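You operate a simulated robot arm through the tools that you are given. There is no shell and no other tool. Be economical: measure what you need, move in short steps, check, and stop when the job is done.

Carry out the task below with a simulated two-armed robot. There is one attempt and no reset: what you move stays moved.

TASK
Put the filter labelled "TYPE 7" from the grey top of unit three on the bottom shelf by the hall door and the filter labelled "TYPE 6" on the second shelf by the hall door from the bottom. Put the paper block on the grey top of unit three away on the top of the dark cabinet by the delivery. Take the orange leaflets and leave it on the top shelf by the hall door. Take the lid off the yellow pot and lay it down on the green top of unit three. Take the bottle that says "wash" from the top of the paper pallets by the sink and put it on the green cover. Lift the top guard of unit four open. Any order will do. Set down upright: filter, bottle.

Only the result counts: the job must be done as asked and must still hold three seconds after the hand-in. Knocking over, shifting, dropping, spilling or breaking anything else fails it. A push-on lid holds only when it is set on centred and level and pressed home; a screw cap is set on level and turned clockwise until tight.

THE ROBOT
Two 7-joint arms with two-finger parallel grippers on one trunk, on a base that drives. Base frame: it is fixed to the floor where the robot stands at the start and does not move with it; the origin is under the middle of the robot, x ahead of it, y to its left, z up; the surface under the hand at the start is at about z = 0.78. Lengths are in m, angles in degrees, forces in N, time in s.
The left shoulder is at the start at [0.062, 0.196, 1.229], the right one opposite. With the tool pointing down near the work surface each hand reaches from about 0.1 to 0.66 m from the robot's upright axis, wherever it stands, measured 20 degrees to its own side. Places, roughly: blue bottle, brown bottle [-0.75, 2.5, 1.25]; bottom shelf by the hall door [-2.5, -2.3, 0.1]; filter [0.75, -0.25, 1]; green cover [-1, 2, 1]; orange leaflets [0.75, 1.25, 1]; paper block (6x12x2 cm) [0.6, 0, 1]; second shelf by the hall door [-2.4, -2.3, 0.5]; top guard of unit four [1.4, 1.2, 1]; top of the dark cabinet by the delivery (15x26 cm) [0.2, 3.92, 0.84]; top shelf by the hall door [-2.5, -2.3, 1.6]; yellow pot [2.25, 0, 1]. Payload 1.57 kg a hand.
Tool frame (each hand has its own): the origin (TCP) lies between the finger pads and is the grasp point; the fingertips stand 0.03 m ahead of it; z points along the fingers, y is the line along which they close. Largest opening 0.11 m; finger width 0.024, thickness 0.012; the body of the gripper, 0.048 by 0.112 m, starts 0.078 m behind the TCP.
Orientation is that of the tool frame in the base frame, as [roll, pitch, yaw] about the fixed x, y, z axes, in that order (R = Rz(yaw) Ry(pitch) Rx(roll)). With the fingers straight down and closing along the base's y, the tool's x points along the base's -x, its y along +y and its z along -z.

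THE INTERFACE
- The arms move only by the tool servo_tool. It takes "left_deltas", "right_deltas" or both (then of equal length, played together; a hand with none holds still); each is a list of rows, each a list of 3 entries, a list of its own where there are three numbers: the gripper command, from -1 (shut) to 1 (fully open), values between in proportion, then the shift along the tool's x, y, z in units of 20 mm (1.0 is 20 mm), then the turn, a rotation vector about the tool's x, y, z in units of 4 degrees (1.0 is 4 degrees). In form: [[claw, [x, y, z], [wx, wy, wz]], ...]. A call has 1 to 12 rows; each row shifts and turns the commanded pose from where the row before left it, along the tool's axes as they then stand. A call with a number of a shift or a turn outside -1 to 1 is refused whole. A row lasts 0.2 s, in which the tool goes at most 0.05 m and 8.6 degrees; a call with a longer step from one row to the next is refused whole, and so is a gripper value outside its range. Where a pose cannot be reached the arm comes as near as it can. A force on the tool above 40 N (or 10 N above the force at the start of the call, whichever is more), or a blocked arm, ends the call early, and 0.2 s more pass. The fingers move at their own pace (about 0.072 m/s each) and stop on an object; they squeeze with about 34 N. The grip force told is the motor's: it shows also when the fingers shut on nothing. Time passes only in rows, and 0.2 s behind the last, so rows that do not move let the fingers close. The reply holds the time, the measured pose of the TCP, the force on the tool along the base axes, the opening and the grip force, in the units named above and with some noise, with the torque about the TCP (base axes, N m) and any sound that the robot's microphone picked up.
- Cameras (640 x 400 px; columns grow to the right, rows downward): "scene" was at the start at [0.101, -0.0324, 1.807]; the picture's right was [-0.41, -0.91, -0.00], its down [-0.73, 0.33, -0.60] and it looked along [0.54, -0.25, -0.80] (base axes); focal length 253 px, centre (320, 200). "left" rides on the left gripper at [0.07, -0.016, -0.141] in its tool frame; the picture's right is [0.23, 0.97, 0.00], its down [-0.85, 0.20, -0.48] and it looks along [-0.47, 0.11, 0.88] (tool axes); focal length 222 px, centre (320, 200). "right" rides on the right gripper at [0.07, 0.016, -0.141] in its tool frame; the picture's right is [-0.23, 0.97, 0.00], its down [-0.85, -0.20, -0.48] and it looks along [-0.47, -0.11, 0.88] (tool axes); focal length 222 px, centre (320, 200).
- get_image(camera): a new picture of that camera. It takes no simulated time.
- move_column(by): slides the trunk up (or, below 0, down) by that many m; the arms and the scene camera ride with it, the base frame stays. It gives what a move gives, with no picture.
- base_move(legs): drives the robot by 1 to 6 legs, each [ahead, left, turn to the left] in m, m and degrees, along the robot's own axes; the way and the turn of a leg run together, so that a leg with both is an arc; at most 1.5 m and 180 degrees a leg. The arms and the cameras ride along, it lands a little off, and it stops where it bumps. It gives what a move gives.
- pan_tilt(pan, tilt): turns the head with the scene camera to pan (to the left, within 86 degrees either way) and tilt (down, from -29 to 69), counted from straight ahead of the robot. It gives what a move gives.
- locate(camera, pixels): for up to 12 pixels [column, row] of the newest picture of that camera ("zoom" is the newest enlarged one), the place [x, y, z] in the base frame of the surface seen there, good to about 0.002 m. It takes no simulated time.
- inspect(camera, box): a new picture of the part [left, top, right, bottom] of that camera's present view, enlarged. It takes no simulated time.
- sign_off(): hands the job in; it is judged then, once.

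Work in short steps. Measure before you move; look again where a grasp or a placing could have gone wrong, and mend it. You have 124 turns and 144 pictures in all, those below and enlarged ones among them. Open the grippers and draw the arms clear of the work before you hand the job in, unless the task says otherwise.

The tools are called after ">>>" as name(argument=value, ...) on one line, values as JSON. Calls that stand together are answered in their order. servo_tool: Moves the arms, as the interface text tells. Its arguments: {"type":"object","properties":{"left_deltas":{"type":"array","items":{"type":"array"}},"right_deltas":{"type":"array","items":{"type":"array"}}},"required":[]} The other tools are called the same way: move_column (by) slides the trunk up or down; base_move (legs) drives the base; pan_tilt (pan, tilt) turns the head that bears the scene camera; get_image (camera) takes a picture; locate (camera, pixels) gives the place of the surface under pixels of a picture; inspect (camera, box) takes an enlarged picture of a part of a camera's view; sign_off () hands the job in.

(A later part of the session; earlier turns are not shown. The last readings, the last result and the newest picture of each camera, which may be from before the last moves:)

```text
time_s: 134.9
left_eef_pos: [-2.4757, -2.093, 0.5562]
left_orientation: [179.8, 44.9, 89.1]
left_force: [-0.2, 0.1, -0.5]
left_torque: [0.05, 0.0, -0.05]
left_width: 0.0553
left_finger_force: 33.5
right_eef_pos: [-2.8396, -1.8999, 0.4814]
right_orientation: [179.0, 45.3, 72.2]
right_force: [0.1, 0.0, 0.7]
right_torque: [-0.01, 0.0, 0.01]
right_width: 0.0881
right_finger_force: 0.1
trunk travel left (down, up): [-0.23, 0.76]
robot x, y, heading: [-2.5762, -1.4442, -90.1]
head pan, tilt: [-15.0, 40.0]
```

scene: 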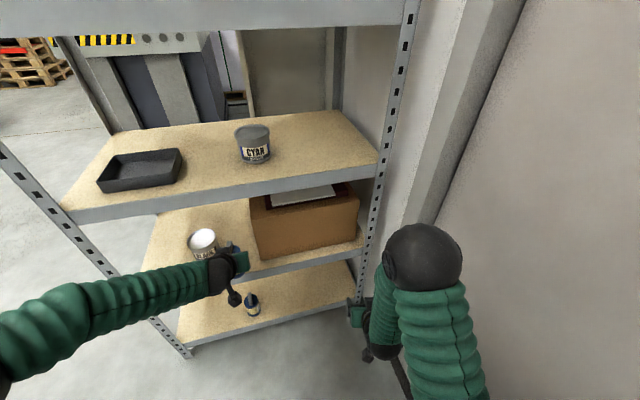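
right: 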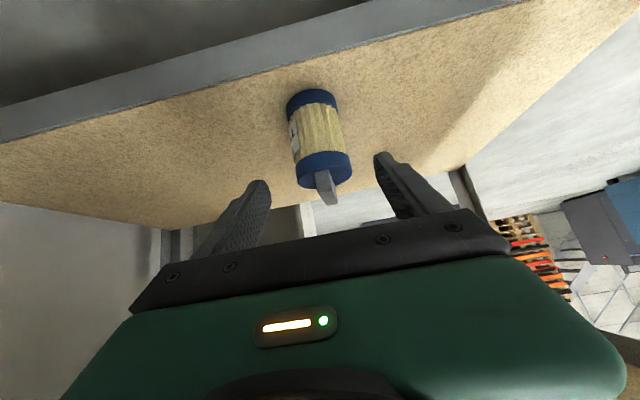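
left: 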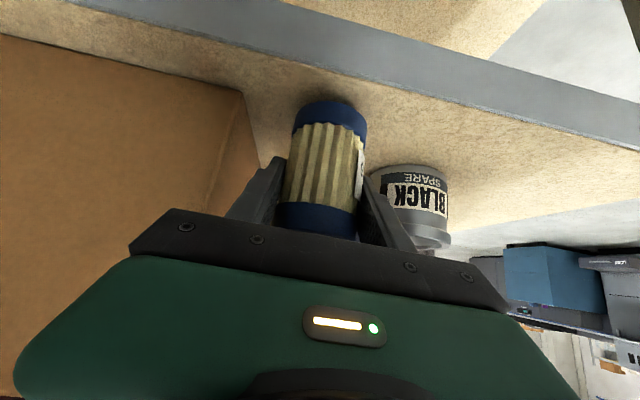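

Almost touching; two more small steps, then open partway and withdraw along the tool axis.

>>> servo_tool(left_deltas=[[-1, [0.07, 0, 0.07], [0, 0, 0]], [-1, [0.05, 0, 0.05], [0, 0, 0]], [0.35, [0, 0, 0], [0, 0, 0]], [0.35, [0, 0, 0], [0, 0, 0]], [0.35, [0, 0, 0], [0, 0, 0]], [0.35, [0, 0, -0.4], [0, 0, 0]], [0.35, [0, 0, -0.7], [0, 0, 0]], [0.35, [0, 0, -0.8], [0, 0, 0]], [0.35, [0, 0, -0.8], [0, 0, 0]], [0.35, [0, 0, -0.8], [0, 0, 0]], [0.35, [0, 0, -0.8], [0, 0, 0]]])

>>> get_image(camera="left")

```text
time_s: 137.3
left_eef_pos: [-2.4747, -2.0313, 0.6141]
left_orientation: [179.9, 44.9, 89.2]
left_force: [-0.2, 0.0, 0.3]
left_torque: [-0.01, 0.02, 0.0]
left_width: 0.0743
left_finger_force: 0.0
right_eef_pos: [-2.8406, -1.8986, 0.4805]
right_orientation: [178.9, 45.3, 72.3]
right_force: [0.0, 0.1, 0.0]
right_torque: [-0.01, -0.02, -0.01]
right_width: 0.0879
right_finger_force: 0.1
trunk travel left (down, up): [-0.23, 0.76]
robot x, y, heading: [-2.5771, -1.4497, -90.3]
head pan, tilt: [-15.0, 40.0]
```

```text
89 pictures are left
```

left: 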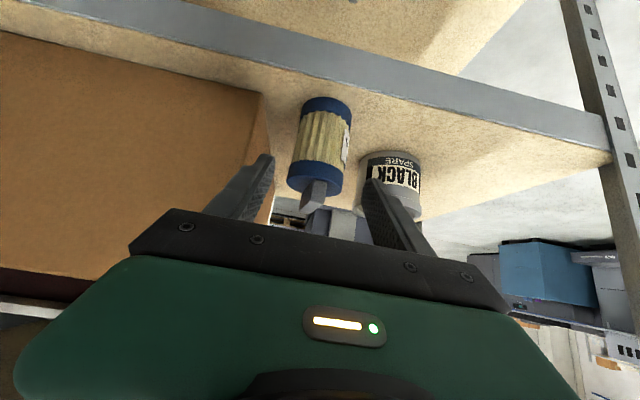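

Filter 6 stands on shelf two. I back off, raise the trunk, and drive round to the gap between units three and four for the guard and the lid.

>>> base_move(legs=[[-0.3, 0, 0], [0, 0, 90]])

>>> move_column(by=0.4)

>>> move_column(by=0.2)

>>> base_move(legs=[[1.5, 0, 0], [0.5, 0, 0], [0, 0.9, 0], [0, 0.8, 0]])

>>> pan_tilt(pan=10, tilt=30)

>>> get_image(camera="scene")

```text
time_s: 143.2
left_eef_pos: [-1.9921, -1.0331, 0.6132]
left_orientation: [179.8, 44.9, -179.3]
left_force: [0.2, 0.4, -0.5]
left_torque: [0.02, -0.02, -0.02]
left_width: 0.0746
left_finger_force: 0.0
right_eef_pos: [-2.1153, -1.403, 0.4808]
right_orientation: [178.9, 45.3, 163.7]
right_force: [-0.7, -1.0, -0.6]
right_torque: [0.03, 0.02, 0.03]
right_width: 0.088
right_finger_force: 0.0
trunk travel left (down, up): [-0.23, 0.76]
robot x, y, heading: [-2.5772, -1.1486, 1.2]
head pan, tilt: [-15.0, 40.0]
```

```text
time_s: 147.0
left_eef_pos: [-1.9919, -1.0341, 1.0138]
left_orientation: [179.8, 44.9, -179.3]
left_force: [-0.4, 0.3, -0.2]
left_torque: [-0.02, 0.04, 0.02]
left_width: 0.074
left_finger_force: 0.0
right_eef_pos: [-2.1147, -1.4013, 0.8813]
right_orientation: [179.0, 45.4, 163.7]
right_force: [0.1, 0.0, -1.0]
right_torque: [0.0, 0.06, 0.01]
right_width: 0.0883
right_finger_force: 0.0
trunk travel left (down, up): [-0.63, 0.36]
robot x, y, heading: [-2.5775, -1.1524, 1.2]
head pan, tilt: [-15.0, 40.0]
```

```text
time_s: 149.2
left_eef_pos: [-1.9914, -1.033, 1.2148]
left_orientation: [179.9, 45.0, -179.2]
left_force: [-0.3, -0.2, 0.5]
left_torque: [0.01, -0.03, 0.01]
left_width: 0.0743
left_finger_force: 0.0
right_eef_pos: [-2.1136, -1.4026, 1.0811]
right_orientation: [179.0, 45.5, 163.6]
right_force: [0.5, -0.1, -0.7]
right_torque: [0.03, -0.01, 0.01]
right_width: 0.0883
right_finger_force: 0.0
trunk travel left (down, up): [-0.83, 0.16]
robot x, y, heading: [-2.5769, -1.1506, 1.3]
head pan, tilt: [-15.0, 40.0]
```

```text
time_s: 167.1
left_eef_pos: [0.0253, 0.6146, 1.2137]
left_orientation: [179.6, 45.0, 177.2]
left_force: [-0.1, -0.6, -0.1]
left_torque: [0.01, -0.01, 0.01]
left_width: 0.0742
left_finger_force: 0.0
right_eef_pos: [-0.1188, 0.2531, 1.0805]
right_orientation: [178.7, 45.4, 160.3]
right_force: [0.4, -0.5, 0.2]
right_torque: [0.02, 0.0, 0.02]
right_width: 0.0882
right_finger_force: 0.0
trunk travel left (down, up): [-0.83, 0.16]
robot x, y, heading: [-0.5669, 0.5345, -1.9]
head pan, tilt: [-15.0, 40.0]
```

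```text
time_s: 168.0
left_eef_pos: [0.0246, 0.6168, 1.2146]
left_orientation: [179.7, 45.2, 177.3]
left_force: [0.3, 0.5, -0.7]
left_torque: [-0.01, 0.0, 0.02]
left_width: 0.0741
left_finger_force: 0.0
right_eef_pos: [-0.1197, 0.2549, 1.0813]
right_orientation: [178.8, 45.4, 160.3]
right_force: [-0.1, 0.3, -0.3]
right_torque: [-0.02, 0.03, -0.02]
right_width: 0.0879
right_finger_force: 0.1
trunk travel left (down, up): [-0.83, 0.16]
robot x, y, heading: [-0.5633, 0.5341, -2.2]
head pan, tilt: [10.0, 30.0]
```

```text
88 pictures are left
```

scene: 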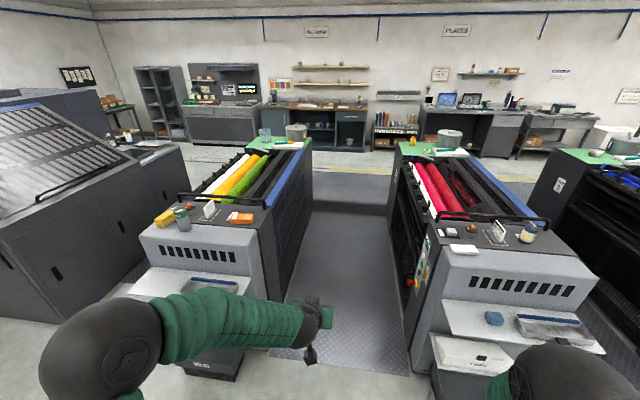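

The gap lies ahead (columns 290–400). I measure its sides and inspect unit four's guard.

>>> inspect(camera="scene", box=[160, 130, 320, 230])

>>> locate(camera="scene", pixels=[[285, 250], [300, 200], [392, 215], [405, 290], [424, 270], [275, 330]])

```text
4.00 times, centred on (240, 180) of scene
```

zoom: 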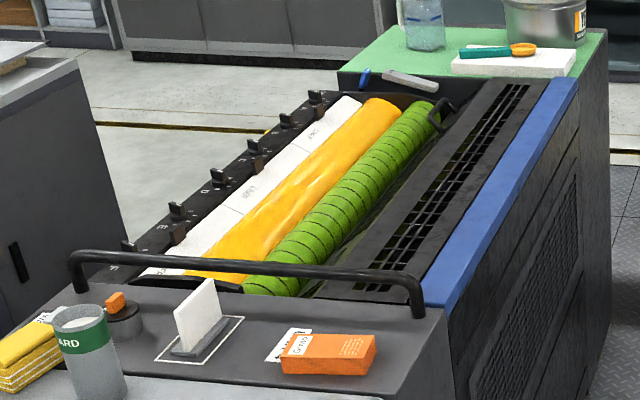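

```text
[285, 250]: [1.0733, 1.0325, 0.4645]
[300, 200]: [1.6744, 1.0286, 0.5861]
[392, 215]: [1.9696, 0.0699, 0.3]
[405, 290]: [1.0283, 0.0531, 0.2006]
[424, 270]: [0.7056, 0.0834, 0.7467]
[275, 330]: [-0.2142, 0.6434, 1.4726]
```

>>> locate(camera="zoom", pixels=[[433, 112], [441, 100], [450, 105], [440, 127], [500, 100], [380, 250], [330, 285], [490, 200], [415, 250], [520, 85]])

>>> inspect(camera="scene", box=[250, 140, 310, 177])

```text
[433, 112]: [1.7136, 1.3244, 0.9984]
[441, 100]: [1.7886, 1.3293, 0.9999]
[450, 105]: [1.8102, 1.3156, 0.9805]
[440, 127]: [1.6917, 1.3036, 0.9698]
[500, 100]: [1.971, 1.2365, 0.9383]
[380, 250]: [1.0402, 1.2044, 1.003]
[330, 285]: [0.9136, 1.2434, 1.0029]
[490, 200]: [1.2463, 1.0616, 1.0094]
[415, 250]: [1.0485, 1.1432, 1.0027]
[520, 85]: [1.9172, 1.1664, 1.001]
```

```text
10.67 times, centred on (280, 158) of scene
```

zoom: 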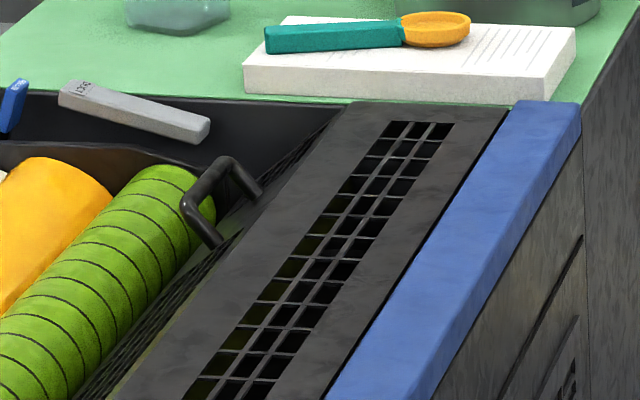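

The guard handle bar runs along x 1.69–1.81 at y≈1.32, z≈1.0, and the guard hinges at the blue rail (y≈1.07). I bring both tools vertical and high, then drive into the gap to x≈1.95 and face +y.

>>> servo_tool(left_deltas=[[1, [0, 0, 0], [0, 1, 0]], [1, [0, 0, 0], [0, 1, 0]], [1, [0, 0, 0], [0, 1, 0]], [1, [0, 0, 0], [0, 1, 0]], [1, [0, 0, 0], [0, 1, 0]], [1, [0, 0, 0], [0, 1, 0]], [1, [0, 0, 0], [0, 1, 0]], [1, [0, 0, 0], [0, 1, 0]], [1, [0, 0, 0], [0, 1, 0]], [1, [0, 0, 0], [0, 1, 0]], [1, [0, 0, 0], [0, 1, 0]]], right_deltas=[[1, [-0.5, 0, -0.6], [0, 1, 0]], [1, [-0.5, 0, -0.6], [0, 1, 0]], [1, [-0.5, 0, -0.6], [0, 1, 0]], [1, [-0.4, 0, -0.7], [0, 1, 0]], [1, [-0.4, 0, -0.7], [0, 1, 0]], [1, [-0.3, 0, -0.8], [0, 1, 0]], [1, [-0.3, 0, -0.8], [0, 1, 0]], [1, [-0.2, 0, -0.9], [0, 1, 0]], [1, [-0.2, 0, -0.9], [0, 1, 0]], [1, [-0.1, 0, -0.9], [0, 1, 0]], [1, [0, 0, -0.9], [0, 1, 0]]])

>>> move_column(by=0.15)

>>> base_move(legs=[[0, 0, 2], [1.25, 0, 0], [1.25, 0, 0], [0, 0, 88]])

>>> pan_tilt(pan=10, tilt=50)

>>> get_image(camera="scene")

```text
time_s: 170.4
left_eef_pos: [0.0252, 0.6161, 1.2138]
left_orientation: [179.7, 0.8, 177.4]
left_force: [-0.4, 0.1, 0.3]
left_torque: [0.0, 0.01, -0.03]
left_width: 0.1101
left_finger_force: 0.1
right_eef_pos: [-0.1257, 0.2566, 1.2668]
right_orientation: [179.3, 1.3, 161.1]
right_force: [0.2, -0.2, 0.0]
right_torque: [0.02, 0.01, 0.0]
right_width: 0.1097
right_finger_force: 0.0
trunk travel left (down, up): [-0.83, 0.16]
robot x, y, heading: [-0.5642, 0.5322, -2.2]
head pan, tilt: [10.0, 30.0]
```

```text
time_s: 172.2
left_eef_pos: [0.0254, 0.6171, 1.3644]
left_orientation: [179.8, 1.2, 177.5]
left_force: [0.5, 0.3, -0.2]
left_torque: [-0.01, 0.02, -0.02]
left_width: 0.11
left_finger_force: 0.1
right_eef_pos: [-0.1281, 0.2552, 1.418]
right_orientation: [179.2, 1.4, 161.1]
right_force: [-0.6, 0.0, 0.6]
right_torque: [-0.04, -0.02, 0.0]
right_width: 0.1099
right_finger_force: 0.0
trunk travel left (down, up): [-0.98, 0.01]
robot x, y, heading: [-0.5607, 0.5288, -1.9]
head pan, tilt: [10.0, 30.0]
```

```text
time_s: 188.4
left_eef_pos: [1.862, 1.0933, 1.365]
left_orientation: [179.8, 1.2, -95.3]
left_force: [-0.1, 0.7, 0.4]
left_torque: [0.0, 0.01, -0.01]
left_width: 0.1097
left_finger_force: 0.1
right_eef_pos: [2.2135, 0.9232, 1.418]
right_orientation: [179.2, 1.3, -111.9]
right_force: [-0.5, -0.2, -0.7]
right_torque: [-0.01, 0.01, 0.03]
right_width: 0.1099
right_finger_force: 0.1
trunk travel left (down, up): [-0.98, 0.01]
robot x, y, heading: [1.9121, 0.5002, 84.7]
head pan, tilt: [10.0, 30.0]
```

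```text
time_s: 189.2
left_eef_pos: [1.8621, 1.0925, 1.3658]
left_orientation: [179.8, 1.0, -95.4]
left_force: [-0.1, 0.6, 0.3]
left_torque: [0.02, 0.0, 0.03]
left_width: 0.1101
left_finger_force: 0.1
right_eef_pos: [2.2135, 0.9221, 1.4181]
right_orientation: [179.3, 1.5, -111.7]
right_force: [0.2, 0.0, 0.1]
right_torque: [-0.02, 0.03, 0.03]
right_width: 0.11
right_finger_force: 0.0
trunk travel left (down, up): [-0.98, 0.01]
robot x, y, heading: [1.9149, 0.5057, 84.9]
head pan, tilt: [10.0, 50.0]
```

```text
85 pictures are left
```

scene: 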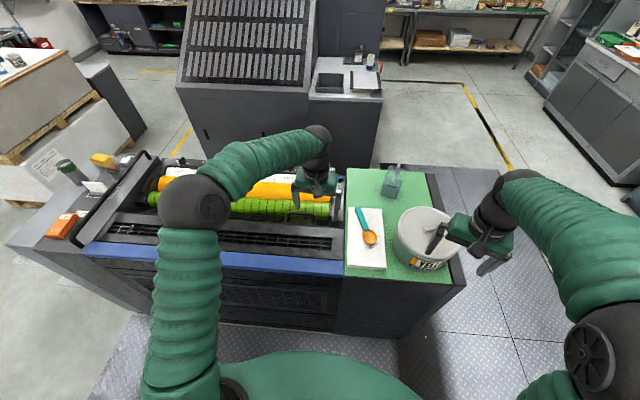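

I square to heading 90, move 0.13 m closer and turn the left hand 90° so its fingers close along y.

>>> base_move(legs=[[0, 0, 5], [0.13, 0, 0]])

>>> servo_tool(left_deltas=[[1, [0, 0, 0], [0, 0, -1]], [1, [0, 0, 0], [0, 0, -1]], [1, [0, 0, 0], [0, 0, -1]], [1, [0, 0, 0], [0, 0, -1]], [1, [0, 0, 0], [0, 0, -1]], [1, [0, 0, 0], [0, 0, -1]], [1, [0, 0, 0], [0, 0, -1]], [1, [0, 0, 0], [0, 0, -1]], [1, [0, 0, 0], [0, 0, -1]], [1, [0, 0, 0], [0, 0, -1]], [1, [0, 0, 0], [0, 0, -1]], [1, [0, 0, 0], [0, 0, -1]]])

>>> servo_tool(left_deltas=[[1, [0, 0, 0], [0, 0, -1]], [1, [0, 0, 0], [0, 0, -1]], [1, [0, 0, 0], [0, 0, -1]], [1, [0, 0, 0], [0, 0, -1]], [1, [0, 0, 0], [0, 0, -1]], [1, [0, 0, 0], [0, 0, -1]], [1, [0, 0, 0], [0, 0, -1]], [1, [0, 0, 0], [0, 0, -1]], [1, [0, 0, 0], [0, 0, -1]], [1, [0, 0, 0], [0, 0, -1]], [1, [0, 0, 0], [0, 0, -0.5]]])

>>> get_image(camera="left")

>>> get_image(camera="scene")

```text
time_s: 191.0
left_eef_pos: [1.8068, 1.2058, 1.3704]
left_orientation: [179.9, 1.7, -90.3]
left_force: [0.3, -0.5, -0.3]
left_torque: [0.01, 0.02, 0.01]
left_width: 0.1101
left_finger_force: 0.0
right_eef_pos: [2.1723, 1.0682, 1.4237]
right_orientation: [179.1, 2.1, -106.7]
right_force: [0.5, 0.3, 0.7]
right_torque: [-0.02, 0.01, 0.02]
right_width: 0.11
right_finger_force: 0.1
trunk travel left (down, up): [-0.98, 0.01]
robot x, y, heading: [1.9184, 0.6325, 89.9]
head pan, tilt: [10.0, 50.0]
```

```text
time_s: 193.6
left_eef_pos: [1.8106, 1.2174, 1.3657]
left_orientation: [-179.3, 0.9, -42.3]
left_force: [-0.4, -0.5, -0.3]
left_torque: [0.01, 0.01, -0.02]
left_width: 0.1098
left_finger_force: 0.0
right_eef_pos: [2.1754, 1.0809, 1.4195]
right_orientation: [179.1, 1.5, -106.7]
right_force: [-0.6, -0.9, 0.2]
right_torque: [0.0, 0.01, -0.04]
right_width: 0.11
right_finger_force: 0.0
trunk travel left (down, up): [-0.98, 0.01]
robot x, y, heading: [1.9136, 0.6329, 89.8]
head pan, tilt: [10.0, 50.0]
```

```text
time_s: 196.0
left_eef_pos: [1.8093, 1.2169, 1.3657]
left_orientation: [-178.9, 0.1, -0.2]
left_force: [0.6, 0.2, 0.5]
left_torque: [0.01, -0.02, -0.01]
left_width: 0.1101
left_finger_force: 0.0
right_eef_pos: [2.1752, 1.0795, 1.4193]
right_orientation: [179.1, 1.6, -106.7]
right_force: [0.7, 0.5, 0.1]
right_torque: [0.01, -0.03, -0.01]
right_width: 0.1099
right_finger_force: 0.1
trunk travel left (down, up): [-0.98, 0.01]
robot x, y, heading: [1.9149, 0.6358, 89.9]
head pan, tilt: [10.0, 50.0]
```

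```text
84 pictures are left
```

left: 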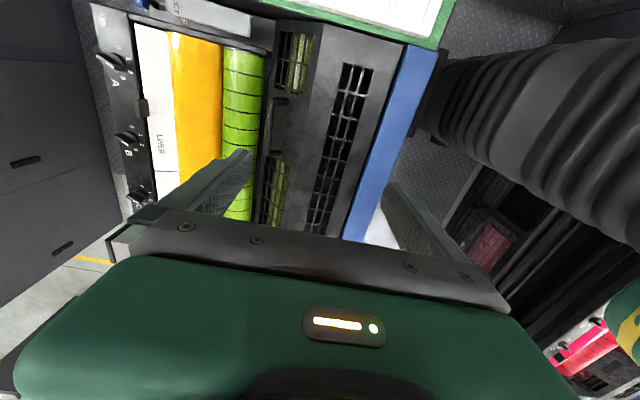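

```text
83 pictures are left
```

scene: 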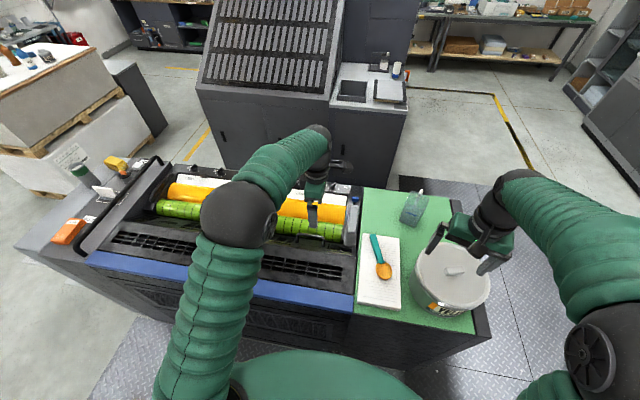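

>>> inspect(camera="left", box=[220, 30, 380, 210])

```text
2.22 times, centred on (300, 120) of left
```

zoom: 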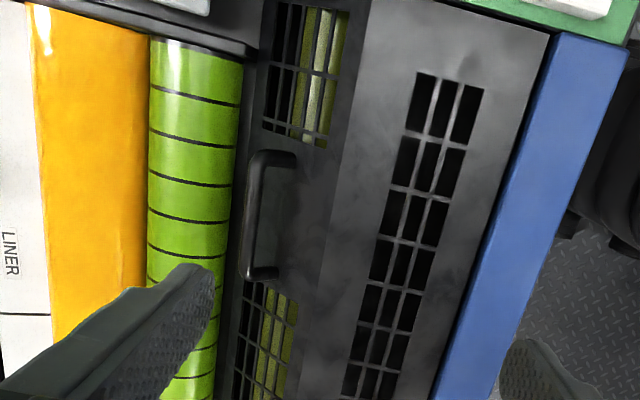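

>>> locate(camera="zoom", pixels=[[257, 165], [253, 210], [248, 260], [262, 272], [285, 158], [300, 210], [280, 240], [330, 210], [240, 330], [355, 60], [545, 100], [490, 220]])

```text
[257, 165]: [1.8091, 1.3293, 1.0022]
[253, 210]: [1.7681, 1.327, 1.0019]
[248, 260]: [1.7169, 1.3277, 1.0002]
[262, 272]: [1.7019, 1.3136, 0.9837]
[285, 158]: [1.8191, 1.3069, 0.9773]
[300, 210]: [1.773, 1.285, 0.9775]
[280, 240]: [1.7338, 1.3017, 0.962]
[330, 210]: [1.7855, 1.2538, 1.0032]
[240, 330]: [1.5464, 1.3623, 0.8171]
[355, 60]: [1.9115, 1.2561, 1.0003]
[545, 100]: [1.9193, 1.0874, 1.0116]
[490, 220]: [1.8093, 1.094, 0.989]
```

Bar centre ≈ (1.76, 1.328, 0.996). I nudge the base 5 cm closer, then lower the left hand above the bar with the fingers half open.

>>> base_move(legs=[[0.05, 0, 0]])

>>> servo_tool(left_deltas=[[-0.1, [-0.2, -0.25, 1], [0, 0, 0]], [-0.1, [-0.2, -0.25, 1], [0, 0, 0]], [-0.1, [-0.2, -0.25, 1], [0, 0, 0]], [-0.1, [-0.2, -0.25, 1], [0, 0, 0]], [-0.1, [-0.2, -0.25, 1], [0, 0, 0]], [-0.1, [-0.2, -0.25, 1], [0, 0, 0]], [-0.1, [-0.2, -0.25, 1], [0, 0, 0]], [-0.1, [-0.2, -0.25, 1], [0, 0, 0]], [-0.1, [-0.2, -0.25, 1], [0, 0, 0]], [-0.1, [-0.2, -0.25, 1], [0, 0, 0]], [-0.1, [-0.2, -0.25, 1], [0, 0, 0]], [-0.1, [-0.2, -0.25, 1], [0, 0, 0]]])

>>> get_image(camera="left")

```text
time_s: 196.9
left_eef_pos: [1.8098, 1.2568, 1.373]
left_orientation: [-178.3, 0.2, -0.4]
left_force: [-0.3, -0.4, -0.1]
left_torque: [0.05, 0.03, -0.02]
left_width: 0.1101
left_finger_force: 0.0
right_eef_pos: [2.1746, 1.1176, 1.425]
right_orientation: [178.9, 2.2, -106.7]
right_force: [0.4, -0.9, -0.3]
right_torque: [0.05, 0.02, 0.0]
right_width: 0.1098
right_finger_force: 0.1
trunk travel left (down, up): [-0.98, 0.01]
robot x, y, heading: [1.9136, 0.6861, 90.1]
head pan, tilt: [10.0, 50.0]
```

```text
time_s: 199.5
left_eef_pos: [1.7598, 1.3335, 1.1304]
left_orientation: [-178.8, 0.3, -0.4]
left_force: [-0.3, -0.7, 0.3]
left_torque: [0.0, 0.0, 0.0]
left_width: 0.0497
left_finger_force: 0.0
right_eef_pos: [2.1753, 1.1284, 1.4206]
right_orientation: [179.1, 1.7, -106.7]
right_force: [0.2, 0.0, 0.0]
right_torque: [-0.01, 0.04, -0.01]
right_width: 0.11
right_finger_force: 0.1
trunk travel left (down, up): [-0.98, 0.01]
robot x, y, heading: [1.9178, 0.6857, 90.0]
head pan, tilt: [10.0, 50.0]
```

```text
81 pictures are left
```

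left: 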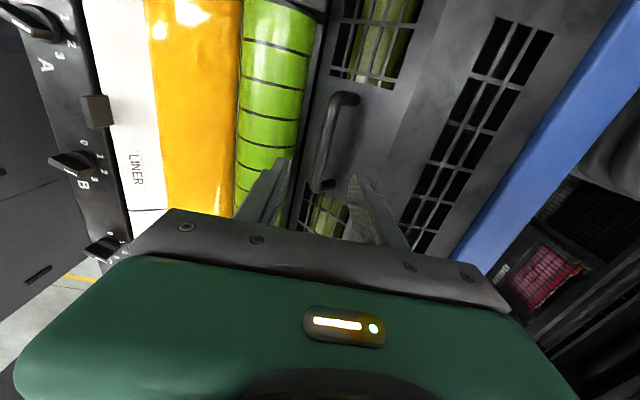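

The bar lies between the fingers. I correct y by −5 mm, lower to z≈1.008 and close.

>>> servo_tool(left_deltas=[[-0.1, [0, 0.1, 0.87], [0, 0, 0]], [-0.1, [0, 0.1, 0.87], [0, 0, 0]], [-0.1, [0, 0.08, 0.87], [0, 0, 0]], [-0.1, [0, 0, 0.87], [0, 0, 0]], [-0.1, [0, 0, 0.87], [0, 0, 0]], [-0.1, [0, 0, 0.87], [0, 0, 0]], [-0.1, [0, 0, 0.87], [0, 0, 0]], [-1, [0, 0, 0], [0, 0, 0]], [-1, [0, 0, 0], [0, 0, 0]], [-1, [0, 0, 0], [0, 0, 0]]])

>>> get_image(camera="left")

```text
time_s: 201.7
left_eef_pos: [1.7612, 1.3306, 1.0077]
left_orientation: [-178.6, 0.1, -0.3]
left_force: [-1.5, -2.6, -2.8]
left_torque: [-0.04, 0.3, 0.78]
left_width: 0.0159
left_finger_force: 30.9
right_eef_pos: [2.1751, 1.1265, 1.4211]
right_orientation: [179.1, 1.7, -106.7]
right_force: [-0.6, 0.0, -0.3]
right_torque: [0.0, 0.02, -0.02]
right_width: 0.1102
right_finger_force: 0.1
trunk travel left (down, up): [-0.98, 0.01]
robot x, y, heading: [1.9136, 0.685, 90.1]
head pan, tilt: [10.0, 50.0]
```

```text
80 pictures are left
```

left: 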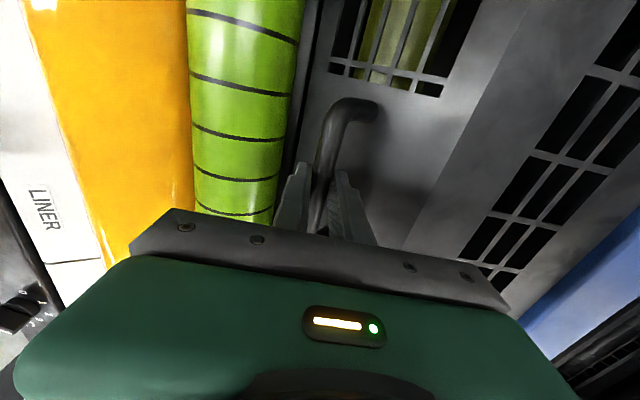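

Bar gripped. I swing up along the arc about the hinge (radius ≈0.23 m), a few degrees first, checking force.

>>> servo_tool(left_deltas=[[-1, [0, 0.09, -0.8], [1, 0, 0]], [-1, [0, 0.09, -0.8], [1, 0, 0]], [-1, [0, 0.09, -0.8], [1, 0, 0]]])

>>> get_image(camera="scene")

```text
time_s: 202.5
left_eef_pos: [1.7608, 1.3247, 1.0571]
left_orientation: [-166.2, 0.2, -0.3]
left_force: [-2.9, 14.5, 1.7]
left_torque: [0.06, 0.36, 0.97]
left_width: 0.0157
left_finger_force: 31.3
right_eef_pos: [2.1736, 1.1291, 1.421]
right_orientation: [179.2, 1.6, -106.7]
right_force: [0.3, 0.1, -0.5]
right_torque: [0.02, 0.0, 0.0]
right_width: 0.1099
right_finger_force: 0.1
trunk travel left (down, up): [-0.98, 0.01]
robot x, y, heading: [1.9161, 0.6839, 89.9]
head pan, tilt: [10.0, 50.0]
```

```text
79 pictures are left
```

scene: 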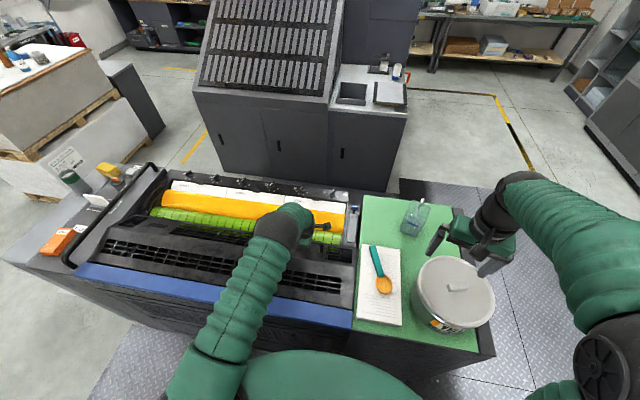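

Moves up fine with +14 N in y, so I pull less inward with a larger radius; continue 5 rows.

>>> servo_tool(left_deltas=[[-1, [0, -0.1, -0.87], [1, 0, 0]], [-1, [0, 0, -0.87], [1, 0, 0]], [-1, [0, 0.03, -0.87], [1, 0, 0]], [-1, [0, 0.03, -0.87], [1, 0, 0]], [-1, [0, 0.03, -0.87], [1, 0, 0]]])

```text
time_s: 203.7
left_eef_pos: [1.7608, 1.2895, 1.137]
left_orientation: [-146.5, 0.1, -0.4]
left_force: [-2.8, 8.5, 2.4]
left_torque: [0.28, -0.86, 0.4]
left_width: 0.0159
left_finger_force: 31.2
right_eef_pos: [2.1723, 1.1254, 1.4214]
right_orientation: [179.1, 1.9, -106.7]
right_force: [0.7, -0.5, 0.0]
right_torque: [-0.03, -0.03, 0.0]
right_width: 0.1097
right_finger_force: 0.1
trunk travel left (down, up): [-0.98, 0.01]
robot x, y, heading: [1.916, 0.6862, 90.3]
head pan, tilt: [10.0, 50.0]
```

Radius fits ≈0.246. Continue up.

>>> servo_tool(left_deltas=[[-1, [0, 0.0, -0.86], [1, 0, 0]], [-1, [0, 0.03, -0.86], [1, 0, 0]], [-1, [0, 0.03, -0.86], [1, 0, 0]], [-1, [0, 0.03, -0.86], [1, 0, 0]], [-1, [0, 0.03, -0.86], [1, 0, 0]], [-1, [0, 0.03, -0.86], [1, 0, 0]], [-1, [0, 0.03, -0.86], [1, 0, 0]], [-1, [0, 0.03, -0.86], [1, 0, 0]]])

>>> get_image(camera="scene")

```text
time_s: 205.7
left_eef_pos: [1.7592, 1.1797, 1.2244]
left_orientation: [-115.7, 0.0, -0.5]
left_force: [1.3, -3.1, -5.9]
left_torque: [0.05, -0.62, 0.48]
left_width: 0.0157
left_finger_force: 30.7
right_eef_pos: [2.1753, 1.1243, 1.422]
right_orientation: [179.0, 1.9, -106.7]
right_force: [0.3, 0.1, -0.2]
right_torque: [0.01, 0.01, 0.01]
right_width: 0.1099
right_finger_force: 0.0
trunk travel left (down, up): [-0.98, 0.01]
robot x, y, heading: [1.9166, 0.6857, 90.0]
head pan, tilt: [10.0, 50.0]
stopped in row 8 (left hand): the force on the tool passed its limit at 41 N (the readings are from after the stop); the commanded pose is now the measured one
```

```text
78 pictures are left
```

scene: 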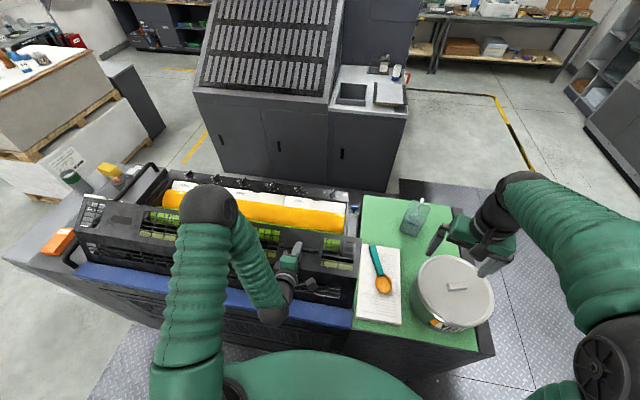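

About 63° open, stopped by force. I try a little more to see whether this is the end stop.

>>> servo_tool(left_deltas=[[-1, [0, 0.0, -0.44], [0.5, 0, 0]], [-1, [0, 0.0, -0.44], [0.5, 0, 0]], [-1, [0, 0.0, -0.44], [0.5, 0, 0]]])

```text
time_s: 206.5
left_eef_pos: [1.76, 1.1554, 1.231]
left_orientation: [-110.2, 0.1, -0.7]
left_force: [5.6, -11.2, -31.0]
left_torque: [-0.49, -0.52, 0.62]
left_width: 0.0159
left_finger_force: 31.6
right_eef_pos: [2.1749, 1.1255, 1.4212]
right_orientation: [179.0, 1.8, -106.7]
right_force: [0.2, 0.0, -0.6]
right_torque: [0.01, 0.01, -0.01]
right_width: 0.1101
right_finger_force: 0.0
trunk travel left (down, up): [-0.98, 0.01]
robot x, y, heading: [1.9146, 0.685, 90.0]
head pan, tilt: [10.0, 50.0]
```

The force is radial (radius slightly too big), not a stop. I ease inward and continue.

>>> servo_tool(left_deltas=[[-1, [0, 0.25, -0.4], [0.5, 0, 0]], [-1, [0, 0.12, -0.8], [1, 0, 0]], [-1, [0, 0.12, -0.8], [1, 0, 0]], [-1, [0, 0.1, -0.8], [1, 0, 0]], [-1, [0, 0.1, -0.8], [1, 0, 0]], [-1, [0, 0.1, -0.8], [1, 0, 0]]])

>>> get_image(camera="scene")

```text
time_s: 207.2
left_eef_pos: [1.7606, 1.1237, 1.2356]
left_orientation: [-101.6, 0.2, -1.3]
left_force: [5.3, -2.2, 5.5]
left_torque: [0.17, -0.99, -0.84]
left_width: 0.0158
left_finger_force: 31.4
right_eef_pos: [2.1735, 1.1205, 1.4243]
right_orientation: [179.0, 1.9, -106.7]
right_force: [0.0, 0.4, -0.1]
right_torque: [0.06, -0.02, 0.0]
right_width: 0.1098
right_finger_force: 0.0
trunk travel left (down, up): [-0.98, 0.01]
robot x, y, heading: [1.9155, 0.6823, 90.2]
head pan, tilt: [10.0, 50.0]
stopped in row 3 (left hand): the force on the tool passed its limit at 61 N (the readings are from after the stop); the commanded pose is now the measured one
```

```text
77 pictures are left
```

scene: 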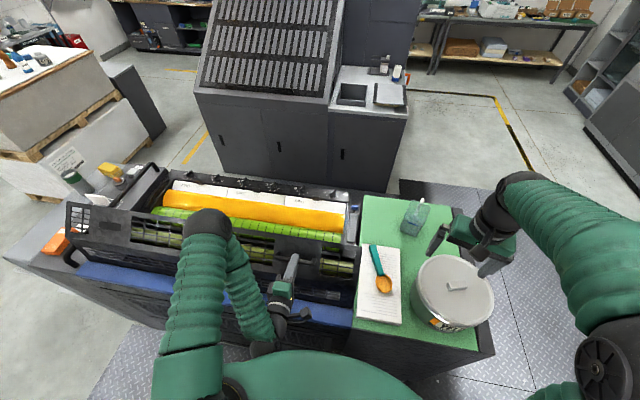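

>>> servo_tool(left_deltas=[[-1, [0, 0.1, -0.4], [0.5, 0, 0]], [-1, [0, 0.05, -0.4], [0.5, 0, 0]], [-1, [0, 0.05, -0.4], [0.5, 0, 0]]])

```text
time_s: 207.6
left_eef_pos: [1.7599, 1.1209, 1.2359]
left_orientation: [-100.6, 0.2, -1.1]
left_force: [4.3, -2.0, 10.2]
left_torque: [0.02, -0.9, -0.35]
left_width: 0.0157
left_finger_force: 31.7
right_eef_pos: [2.1751, 1.1229, 1.4219]
right_orientation: [178.9, 2.0, -106.7]
right_force: [-0.8, -0.5, 0.4]
right_torque: [-0.01, 0.03, 0.04]
right_width: 0.1098
right_finger_force: 0.1
trunk travel left (down, up): [-0.98, 0.01]
robot x, y, heading: [1.9167, 0.689, 90.1]
head pan, tilt: [10.0, 50.0]
stopped in row 1 (left hand): the force on the tool passed its limit at 47 N (the readings are from after the stop); the commanded pose is now the measured one
```

It stiffens at once: the end stop, ~79° open. I release slightly and watch whether the guard stays.

>>> servo_tool(left_deltas=[[-0.4, [0, 0, 0], [0, 0, 0]], [-0.1, [0, 0, 0], [0, 0, 0]], [-0.1, [0, 0, 0], [0, 0, 0]], [-0.1, [0, 0, 0], [0, 0, 0]], [-0.1, [0, 0, 0], [0, 0, 0]]])

>>> get_image(camera="left")

>>> inspect(camera="scene", box=[50, 180, 370, 380])

```text
time_s: 208.8
left_eef_pos: [1.7559, 1.1227, 1.2341]
left_orientation: [-100.8, 0.4, -1.1]
left_force: [-0.4, -0.2, 0.1]
left_torque: [0.02, -0.02, 0.01]
left_width: 0.0493
left_finger_force: 0.0
right_eef_pos: [2.1718, 1.123, 1.4234]
right_orientation: [179.0, 1.9, -106.6]
right_force: [-1.4, -0.1, 0.1]
right_torque: [0.01, 0.05, 0.02]
right_width: 0.1101
right_finger_force: 0.0
trunk travel left (down, up): [-0.98, 0.01]
robot x, y, heading: [1.912, 0.6866, 90.1]
head pan, tilt: [10.0, 50.0]
```

```text
76 pictures are left
```

left: 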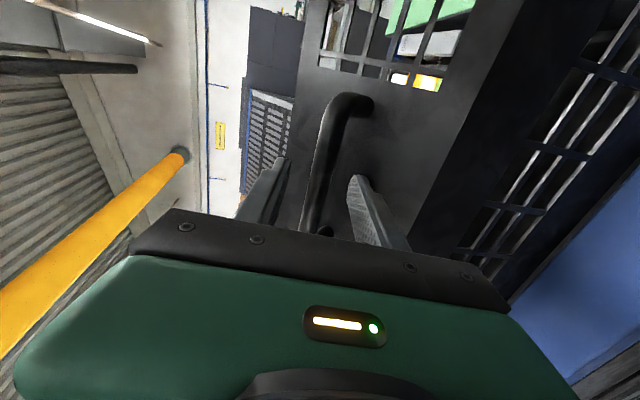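

```text
2.00 times, centred on (210, 280) of scene
```

zoom: 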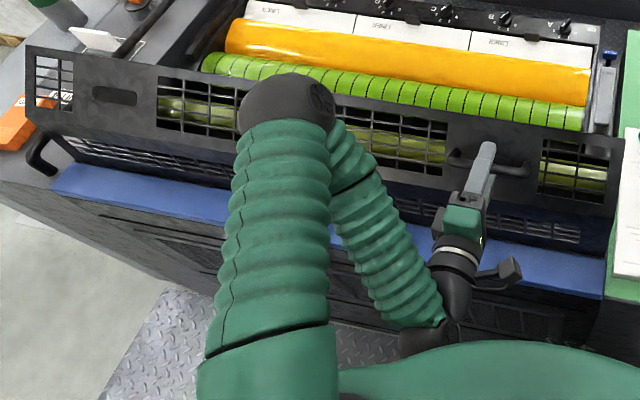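

The guard stays up with the fingers open (force 0). I back the base straight out and look.

>>> base_move(legs=[[-0.14, 0, 0]])

>>> get_image(camera="scene")

```text
time_s: 210.1
left_eef_pos: [1.7555, 0.9926, 1.2324]
left_orientation: [-101.1, 0.3, -1.0]
left_force: [0.3, 0.5, -0.5]
left_torque: [-0.05, 0.0, -0.04]
left_width: 0.0495
left_finger_force: 0.1
right_eef_pos: [2.1744, 0.9952, 1.4194]
right_orientation: [179.1, 1.4, -106.5]
right_force: [0.2, -0.9, -0.6]
right_torque: [0.0, -0.01, 0.0]
right_width: 0.1101
right_finger_force: 0.0
trunk travel left (down, up): [-0.98, 0.01]
robot x, y, heading: [1.917, 0.5489, 90.5]
head pan, tilt: [10.0, 50.0]
```

```text
74 pictures are left
```

scene: 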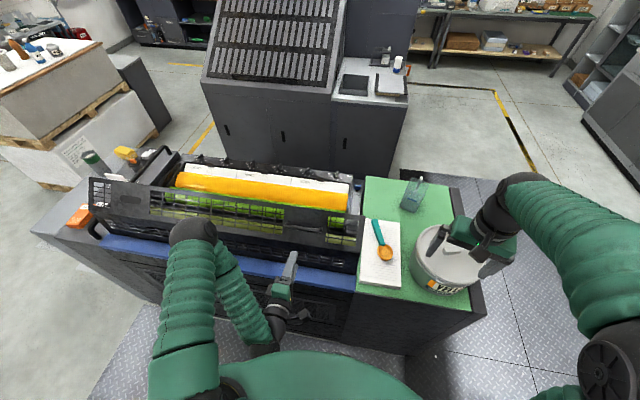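

Guard is open and holding. I re-orient the left hand (45° tilt, straight ahead) in 22 rows, move to x≈2.2 and turn to face unit three's green top.

>>> servo_tool(left_deltas=[[0.5, [0, 0, -0.2], [-0.302, 0.302, 0.99]], [0.5, [0, 0, -0.2], [-0.302, 0.302, 0.99]], [0.5, [0, 0, 0], [-0.302, 0.302, 0.99]], [0.5, [0, 0, 0], [-0.302, 0.302, 0.99]], [0.5, [0, 0, 0], [-0.302, 0.302, 0.99]], [0.5, [0, 0, 0], [-0.302, 0.302, 0.99]], [0.5, [0, 0, 0], [-0.302, 0.302, 0.99]], [0.5, [0, 0, 0], [-0.302, 0.302, 0.99]], [0.5, [0, 0, 0], [-0.302, 0.302, 0.99]], [0.5, [0, 0, 0], [-0.302, 0.302, 0.99]], [0.5, [0, 0, 0], [-0.302, 0.302, 0.99]]])

>>> servo_tool(left_deltas=[[0.5, [0, 0, 0], [-0.302, 0.302, 0.99]], [0.5, [0, 0, 0], [-0.302, 0.302, 0.99]], [0.5, [0, 0, 0], [-0.302, 0.302, 0.99]], [0.5, [0, 0, 0], [-0.302, 0.302, 0.99]], [0.5, [0, 0, 0], [-0.302, 0.302, 0.99]], [0.5, [0, 0, 0], [-0.302, 0.302, 0.99]], [0.5, [0, 0, 0], [-0.302, 0.302, 0.99]], [0.5, [0, 0, 0], [-0.302, 0.302, 0.99]], [0.5, [0, 0, 0], [-0.302, 0.302, 0.99]], [0.5, [0, 0, 0], [-0.302, 0.302, 0.99]], [0.5, [0, 0, 0], [-0.302, 0.302, 0.99]]])

>>> get_image(camera="scene")

```text
time_s: 212.5
left_eef_pos: [1.7592, 1.0004, 1.2043]
left_orientation: [-124.9, 36.3, -31.2]
left_force: [-0.8, 0.7, -0.2]
left_torque: [0.01, 0.0, -0.01]
left_width: 0.0825
left_finger_force: 0.0
left hand out of reach, approached as far as the arm can: row 1, 2, 3, 4, 5, 6, 7, 9, 11
right_eef_pos: [2.1741, 0.984, 1.4219]
right_orientation: [179.0, 2.0, -106.6]
right_force: [0.4, 0.1, 0.5]
right_torque: [-0.01, 0.0, 0.0]
right_width: 0.11
right_finger_force: 0.1
trunk travel left (down, up): [-0.98, 0.01]
robot x, y, heading: [1.9174, 0.545, 90.1]
head pan, tilt: [10.0, 50.0]
```

```text
time_s: 214.9
left_eef_pos: [1.7599, 1.0032, 1.202]
left_orientation: [179.3, 45.4, -91.4]
left_force: [-0.5, 0.0, 0.1]
left_torque: [-0.01, -0.02, 0.03]
left_width: 0.0824
left_finger_force: 0.0
left hand out of reach, approached as far as the arm can: row 2
right_eef_pos: [2.1745, 0.985, 1.4234]
right_orientation: [179.0, 2.0, -106.5]
right_force: [0.4, -0.7, 0.4]
right_torque: [0.01, 0.01, -0.01]
right_width: 0.1099
right_finger_force: 0.2
trunk travel left (down, up): [-0.98, 0.01]
robot x, y, heading: [1.9174, 0.5534, 90.0]
head pan, tilt: [10.0, 50.0]
```

```text
73 pictures are left
```

scene: 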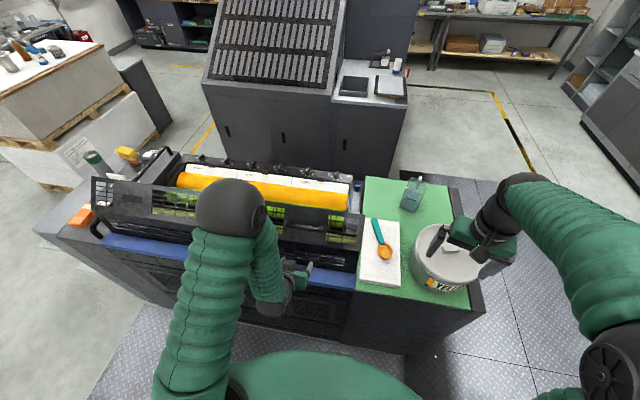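

>>> base_move(legs=[[-0.08, 0, 0], [0, -0.28, 0], [0, 0, -90], [0, 0, -90]])

>>> pan_tilt(pan=0, tilt=60)

>>> get_image(camera="scene")

```text
time_s: 225.2
left_eef_pos: [2.3457, 0.0123, 1.2028]
left_orientation: [179.4, 45.4, 87.7]
left_force: [-0.6, 0.9, 0.0]
left_torque: [0.01, -0.01, 0.03]
left_width: 0.0826
left_finger_force: 0.1
right_eef_pos: [1.9292, 0.0397, 1.4227]
right_orientation: [179.0, 1.9, 72.4]
right_force: [0.1, 0.1, 0.1]
right_torque: [0.02, -0.02, -0.01]
right_width: 0.1099
right_finger_force: 0.0
trunk travel left (down, up): [-0.98, 0.01]
robot x, y, heading: [2.199, 0.4664, -90.8]
head pan, tilt: [10.0, 50.0]
```

```text
time_s: 225.9
left_eef_pos: [2.3443, 0.0128, 1.2024]
left_orientation: [179.4, 45.5, 87.6]
left_force: [-0.2, 0.0, 0.6]
left_torque: [-0.02, 0.0, 0.01]
left_width: 0.0824
left_finger_force: 0.0
right_eef_pos: [1.9308, 0.0418, 1.4238]
right_orientation: [178.9, 2.0, 72.4]
right_force: [-0.6, 0.2, 0.0]
right_torque: [0.04, 0.0, 0.01]
right_width: 0.1101
right_finger_force: 0.1
trunk travel left (down, up): [-0.98, 0.01]
robot x, y, heading: [2.1987, 0.4718, -90.7]
head pan, tilt: [0.0, 60.0]
```

```text
72 pictures are left
```

scene: 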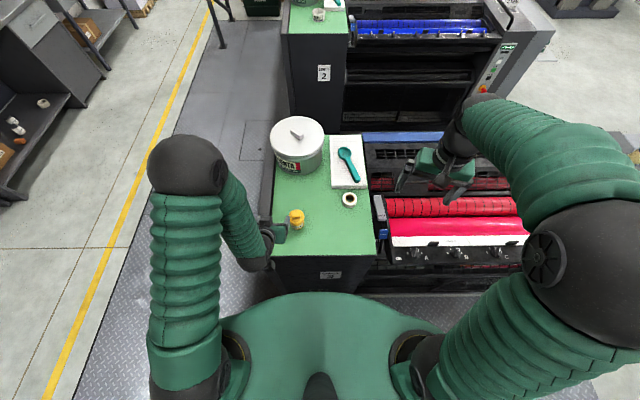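

>>> inspect(camera="scene", box=[264, 195, 344, 245])

>>> locate(camera="zoom", pixels=[[262, 115], [262, 140], [222, 180], [320, 180], [268, 200], [268, 235], [268, 265], [230, 240], [310, 240], [470, 250], [265, 160], [300, 130]])

```text
8.00 times, centred on (304, 220) of scene
```

zoom: 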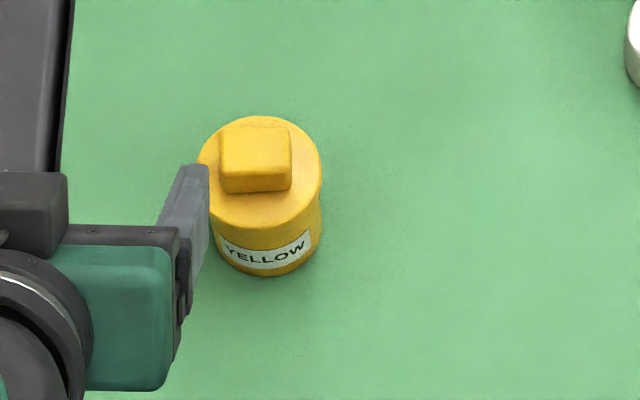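

```text
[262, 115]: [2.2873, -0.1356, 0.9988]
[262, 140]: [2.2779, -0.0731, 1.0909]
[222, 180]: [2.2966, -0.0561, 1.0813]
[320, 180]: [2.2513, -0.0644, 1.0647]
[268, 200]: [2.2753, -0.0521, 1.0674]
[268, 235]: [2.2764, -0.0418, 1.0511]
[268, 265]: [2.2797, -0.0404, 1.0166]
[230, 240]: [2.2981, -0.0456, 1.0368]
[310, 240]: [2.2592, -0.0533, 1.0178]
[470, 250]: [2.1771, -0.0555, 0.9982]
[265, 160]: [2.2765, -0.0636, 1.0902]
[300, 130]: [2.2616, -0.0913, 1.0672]
```

Pot centre ≈(2.278,−0.070), lid disc top z 1.067, square knob up to 1.0905. Left will steady the body at 60° tilt; I tilt it, shift it in line, then lower the trunk 0.125 so it is in front of the pot.

>>> servo_tool(left_deltas=[[0.7, [0, 0, 0], [0, -1, 0]], [0.7, [0, 0, 0], [0, -1, 0]], [0.7, [0, 0, 0], [0, -1, 0]], [0.7, [0, 0, 0], [0, -1, 0]], [0.7, [0, -0.785, 0], [0, 0, 0]], [0.7, [0, -0.785, 0], [0, 0, 0]], [0.7, [0, -0.785, 0], [0, 0, 0]], [0.7, [0, -0.785, 0], [0, 0, 0]]])

>>> move_column(by=-0.12)

>>> get_image(camera="left")

```text
time_s: 227.7
left_eef_pos: [2.2792, 0.015, 1.2022]
left_orientation: [179.0, 61.5, 87.2]
left_force: [-0.1, 0.0, 1.0]
left_torque: [0.05, 0.02, 0.03]
left_width: 0.0935
left_finger_force: 0.0
right_eef_pos: [1.9288, 0.0398, 1.4232]
right_orientation: [178.9, 2.0, 72.4]
right_force: [0.4, 0.5, -0.4]
right_torque: [-0.04, -0.01, -0.02]
right_width: 0.11
right_finger_force: 0.1
trunk travel left (down, up): [-0.98, 0.01]
robot x, y, heading: [2.1966, 0.4688, -90.9]
head pan, tilt: [0.0, 60.0]
```

```text
time_s: 229.2
left_eef_pos: [2.2806, 0.0155, 1.082]
left_orientation: [179.1, 61.6, 87.3]
left_force: [0.6, 0.1, 0.1]
left_torque: [0.01, -0.01, -0.01]
left_width: 0.0935
left_finger_force: 0.0
right_eef_pos: [1.9292, 0.0406, 1.3031]
right_orientation: [179.1, 2.0, 72.4]
right_force: [0.7, 0.3, 0.9]
right_torque: [-0.03, -0.01, 0.03]
right_width: 0.1099
right_finger_force: 0.0
trunk travel left (down, up): [-0.86, 0.13]
robot x, y, heading: [2.1978, 0.4734, -90.6]
head pan, tilt: [0.0, 60.0]
```

```text
70 pictures are left
```

left: 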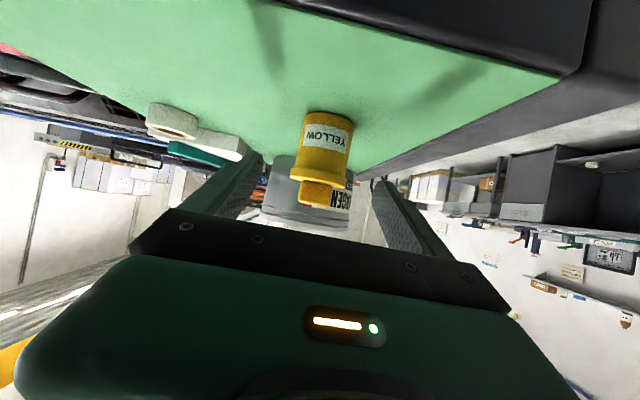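

The pot lies centred between the fingers. I go in along the tool axis and close on the body.

>>> servo_tool(left_deltas=[[0.7, [0.042, 0.012, 0.833], [0, 0, 0]], [0.7, [0.042, 0.012, 0.833], [0, 0, 0]], [0.7, [0.042, 0.012, 0.833], [0, 0, 0]], [0.7, [0.042, 0.012, 0.833], [0, 0, 0]], [0.7, [0.042, 0.012, 0.833], [0, 0, 0]], [0.7, [0.042, 0.012, 0.833], [0, 0, 0]], [0.7, [0, 0, 0], [0, 0, 0]], [-1, [0, 0, 0], [0, 0, 0]], [-1, [0, 0, 0], [0, 0, 0]], [-1, [0, 0, 0], [0, 0, 0]]], right_deltas=[[0.3, [0, 0, 0], [0, 0, -0.45]], [0.3, [0, 0, 0], [0, 0, -0.45]], [0.3, [0, 0, 0], [0, 0, -0.45]], [0.3, [0, 0, 0], [0, 0, -0.45]], [0.3, [0, 0, 0], [0, 0, -0.45]], [0.3, [0, 0, 0], [0, 0, -0.45]], [0.3, [0, 0, 0], [0, 0, -0.45]], [0.3, [0, 0, 0], [0, 0, -0.45]], [0.3, [0, 0, 0], [0, 0, -0.45]], [0.3, [0, 0, 0], [0, 0, 0]]])

>>> get_image(camera="scene")

>>> get_image(camera="left")

```text
time_s: 231.4
left_eef_pos: [2.2802, -0.0713, 1.03]
left_orientation: [179.2, 61.5, 87.4]
left_force: [2.0, 0.4, 0.8]
left_torque: [0.02, 0.08, 0.01]
left_width: 0.0556
left_finger_force: 34.1
right_eef_pos: [1.9305, 0.0401, 1.3031]
right_orientation: [179.6, 2.3, 88.5]
right_force: [0.0, 0.2, 0.7]
right_torque: [-0.02, 0.02, 0.0]
right_width: 0.0714
right_finger_force: 0.0
trunk travel left (down, up): [-0.86, 0.13]
robot x, y, heading: [2.1967, 0.4684, -90.6]
head pan, tilt: [0.0, 60.0]
```

```text
69 pictures are left
```

scene: 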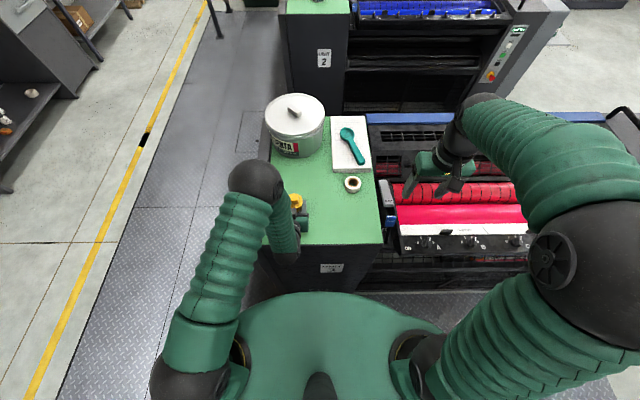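

```text
68 pictures are left
```

left: 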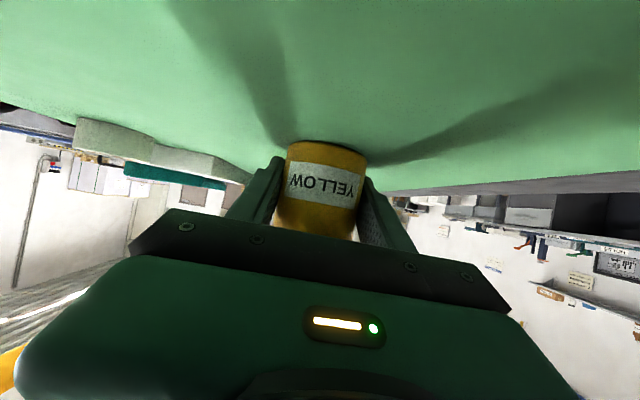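

Body held. I check where the left elbow/forearm is before bringing the right hand over the knob.

>>> locate(camera="scene", pixels=[[255, 175], [282, 190], [290, 225], [275, 215], [303, 225], [297, 203], [225, 230], [298, 240]])

>>> inspect(camera="scene", box=[220, 150, 380, 250])

```text
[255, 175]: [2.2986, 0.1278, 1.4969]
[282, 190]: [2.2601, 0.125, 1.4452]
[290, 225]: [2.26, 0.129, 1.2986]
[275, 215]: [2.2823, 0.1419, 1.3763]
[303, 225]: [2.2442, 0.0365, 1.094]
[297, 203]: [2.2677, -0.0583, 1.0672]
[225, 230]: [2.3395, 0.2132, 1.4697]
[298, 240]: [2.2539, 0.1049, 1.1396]
```

```text
4.00 times, centred on (300, 200) of scene
```

zoom: 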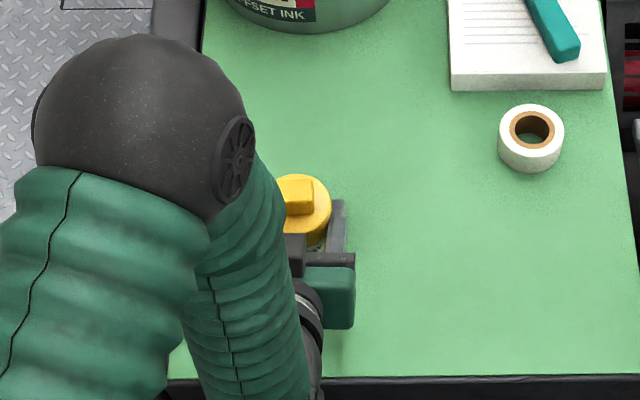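

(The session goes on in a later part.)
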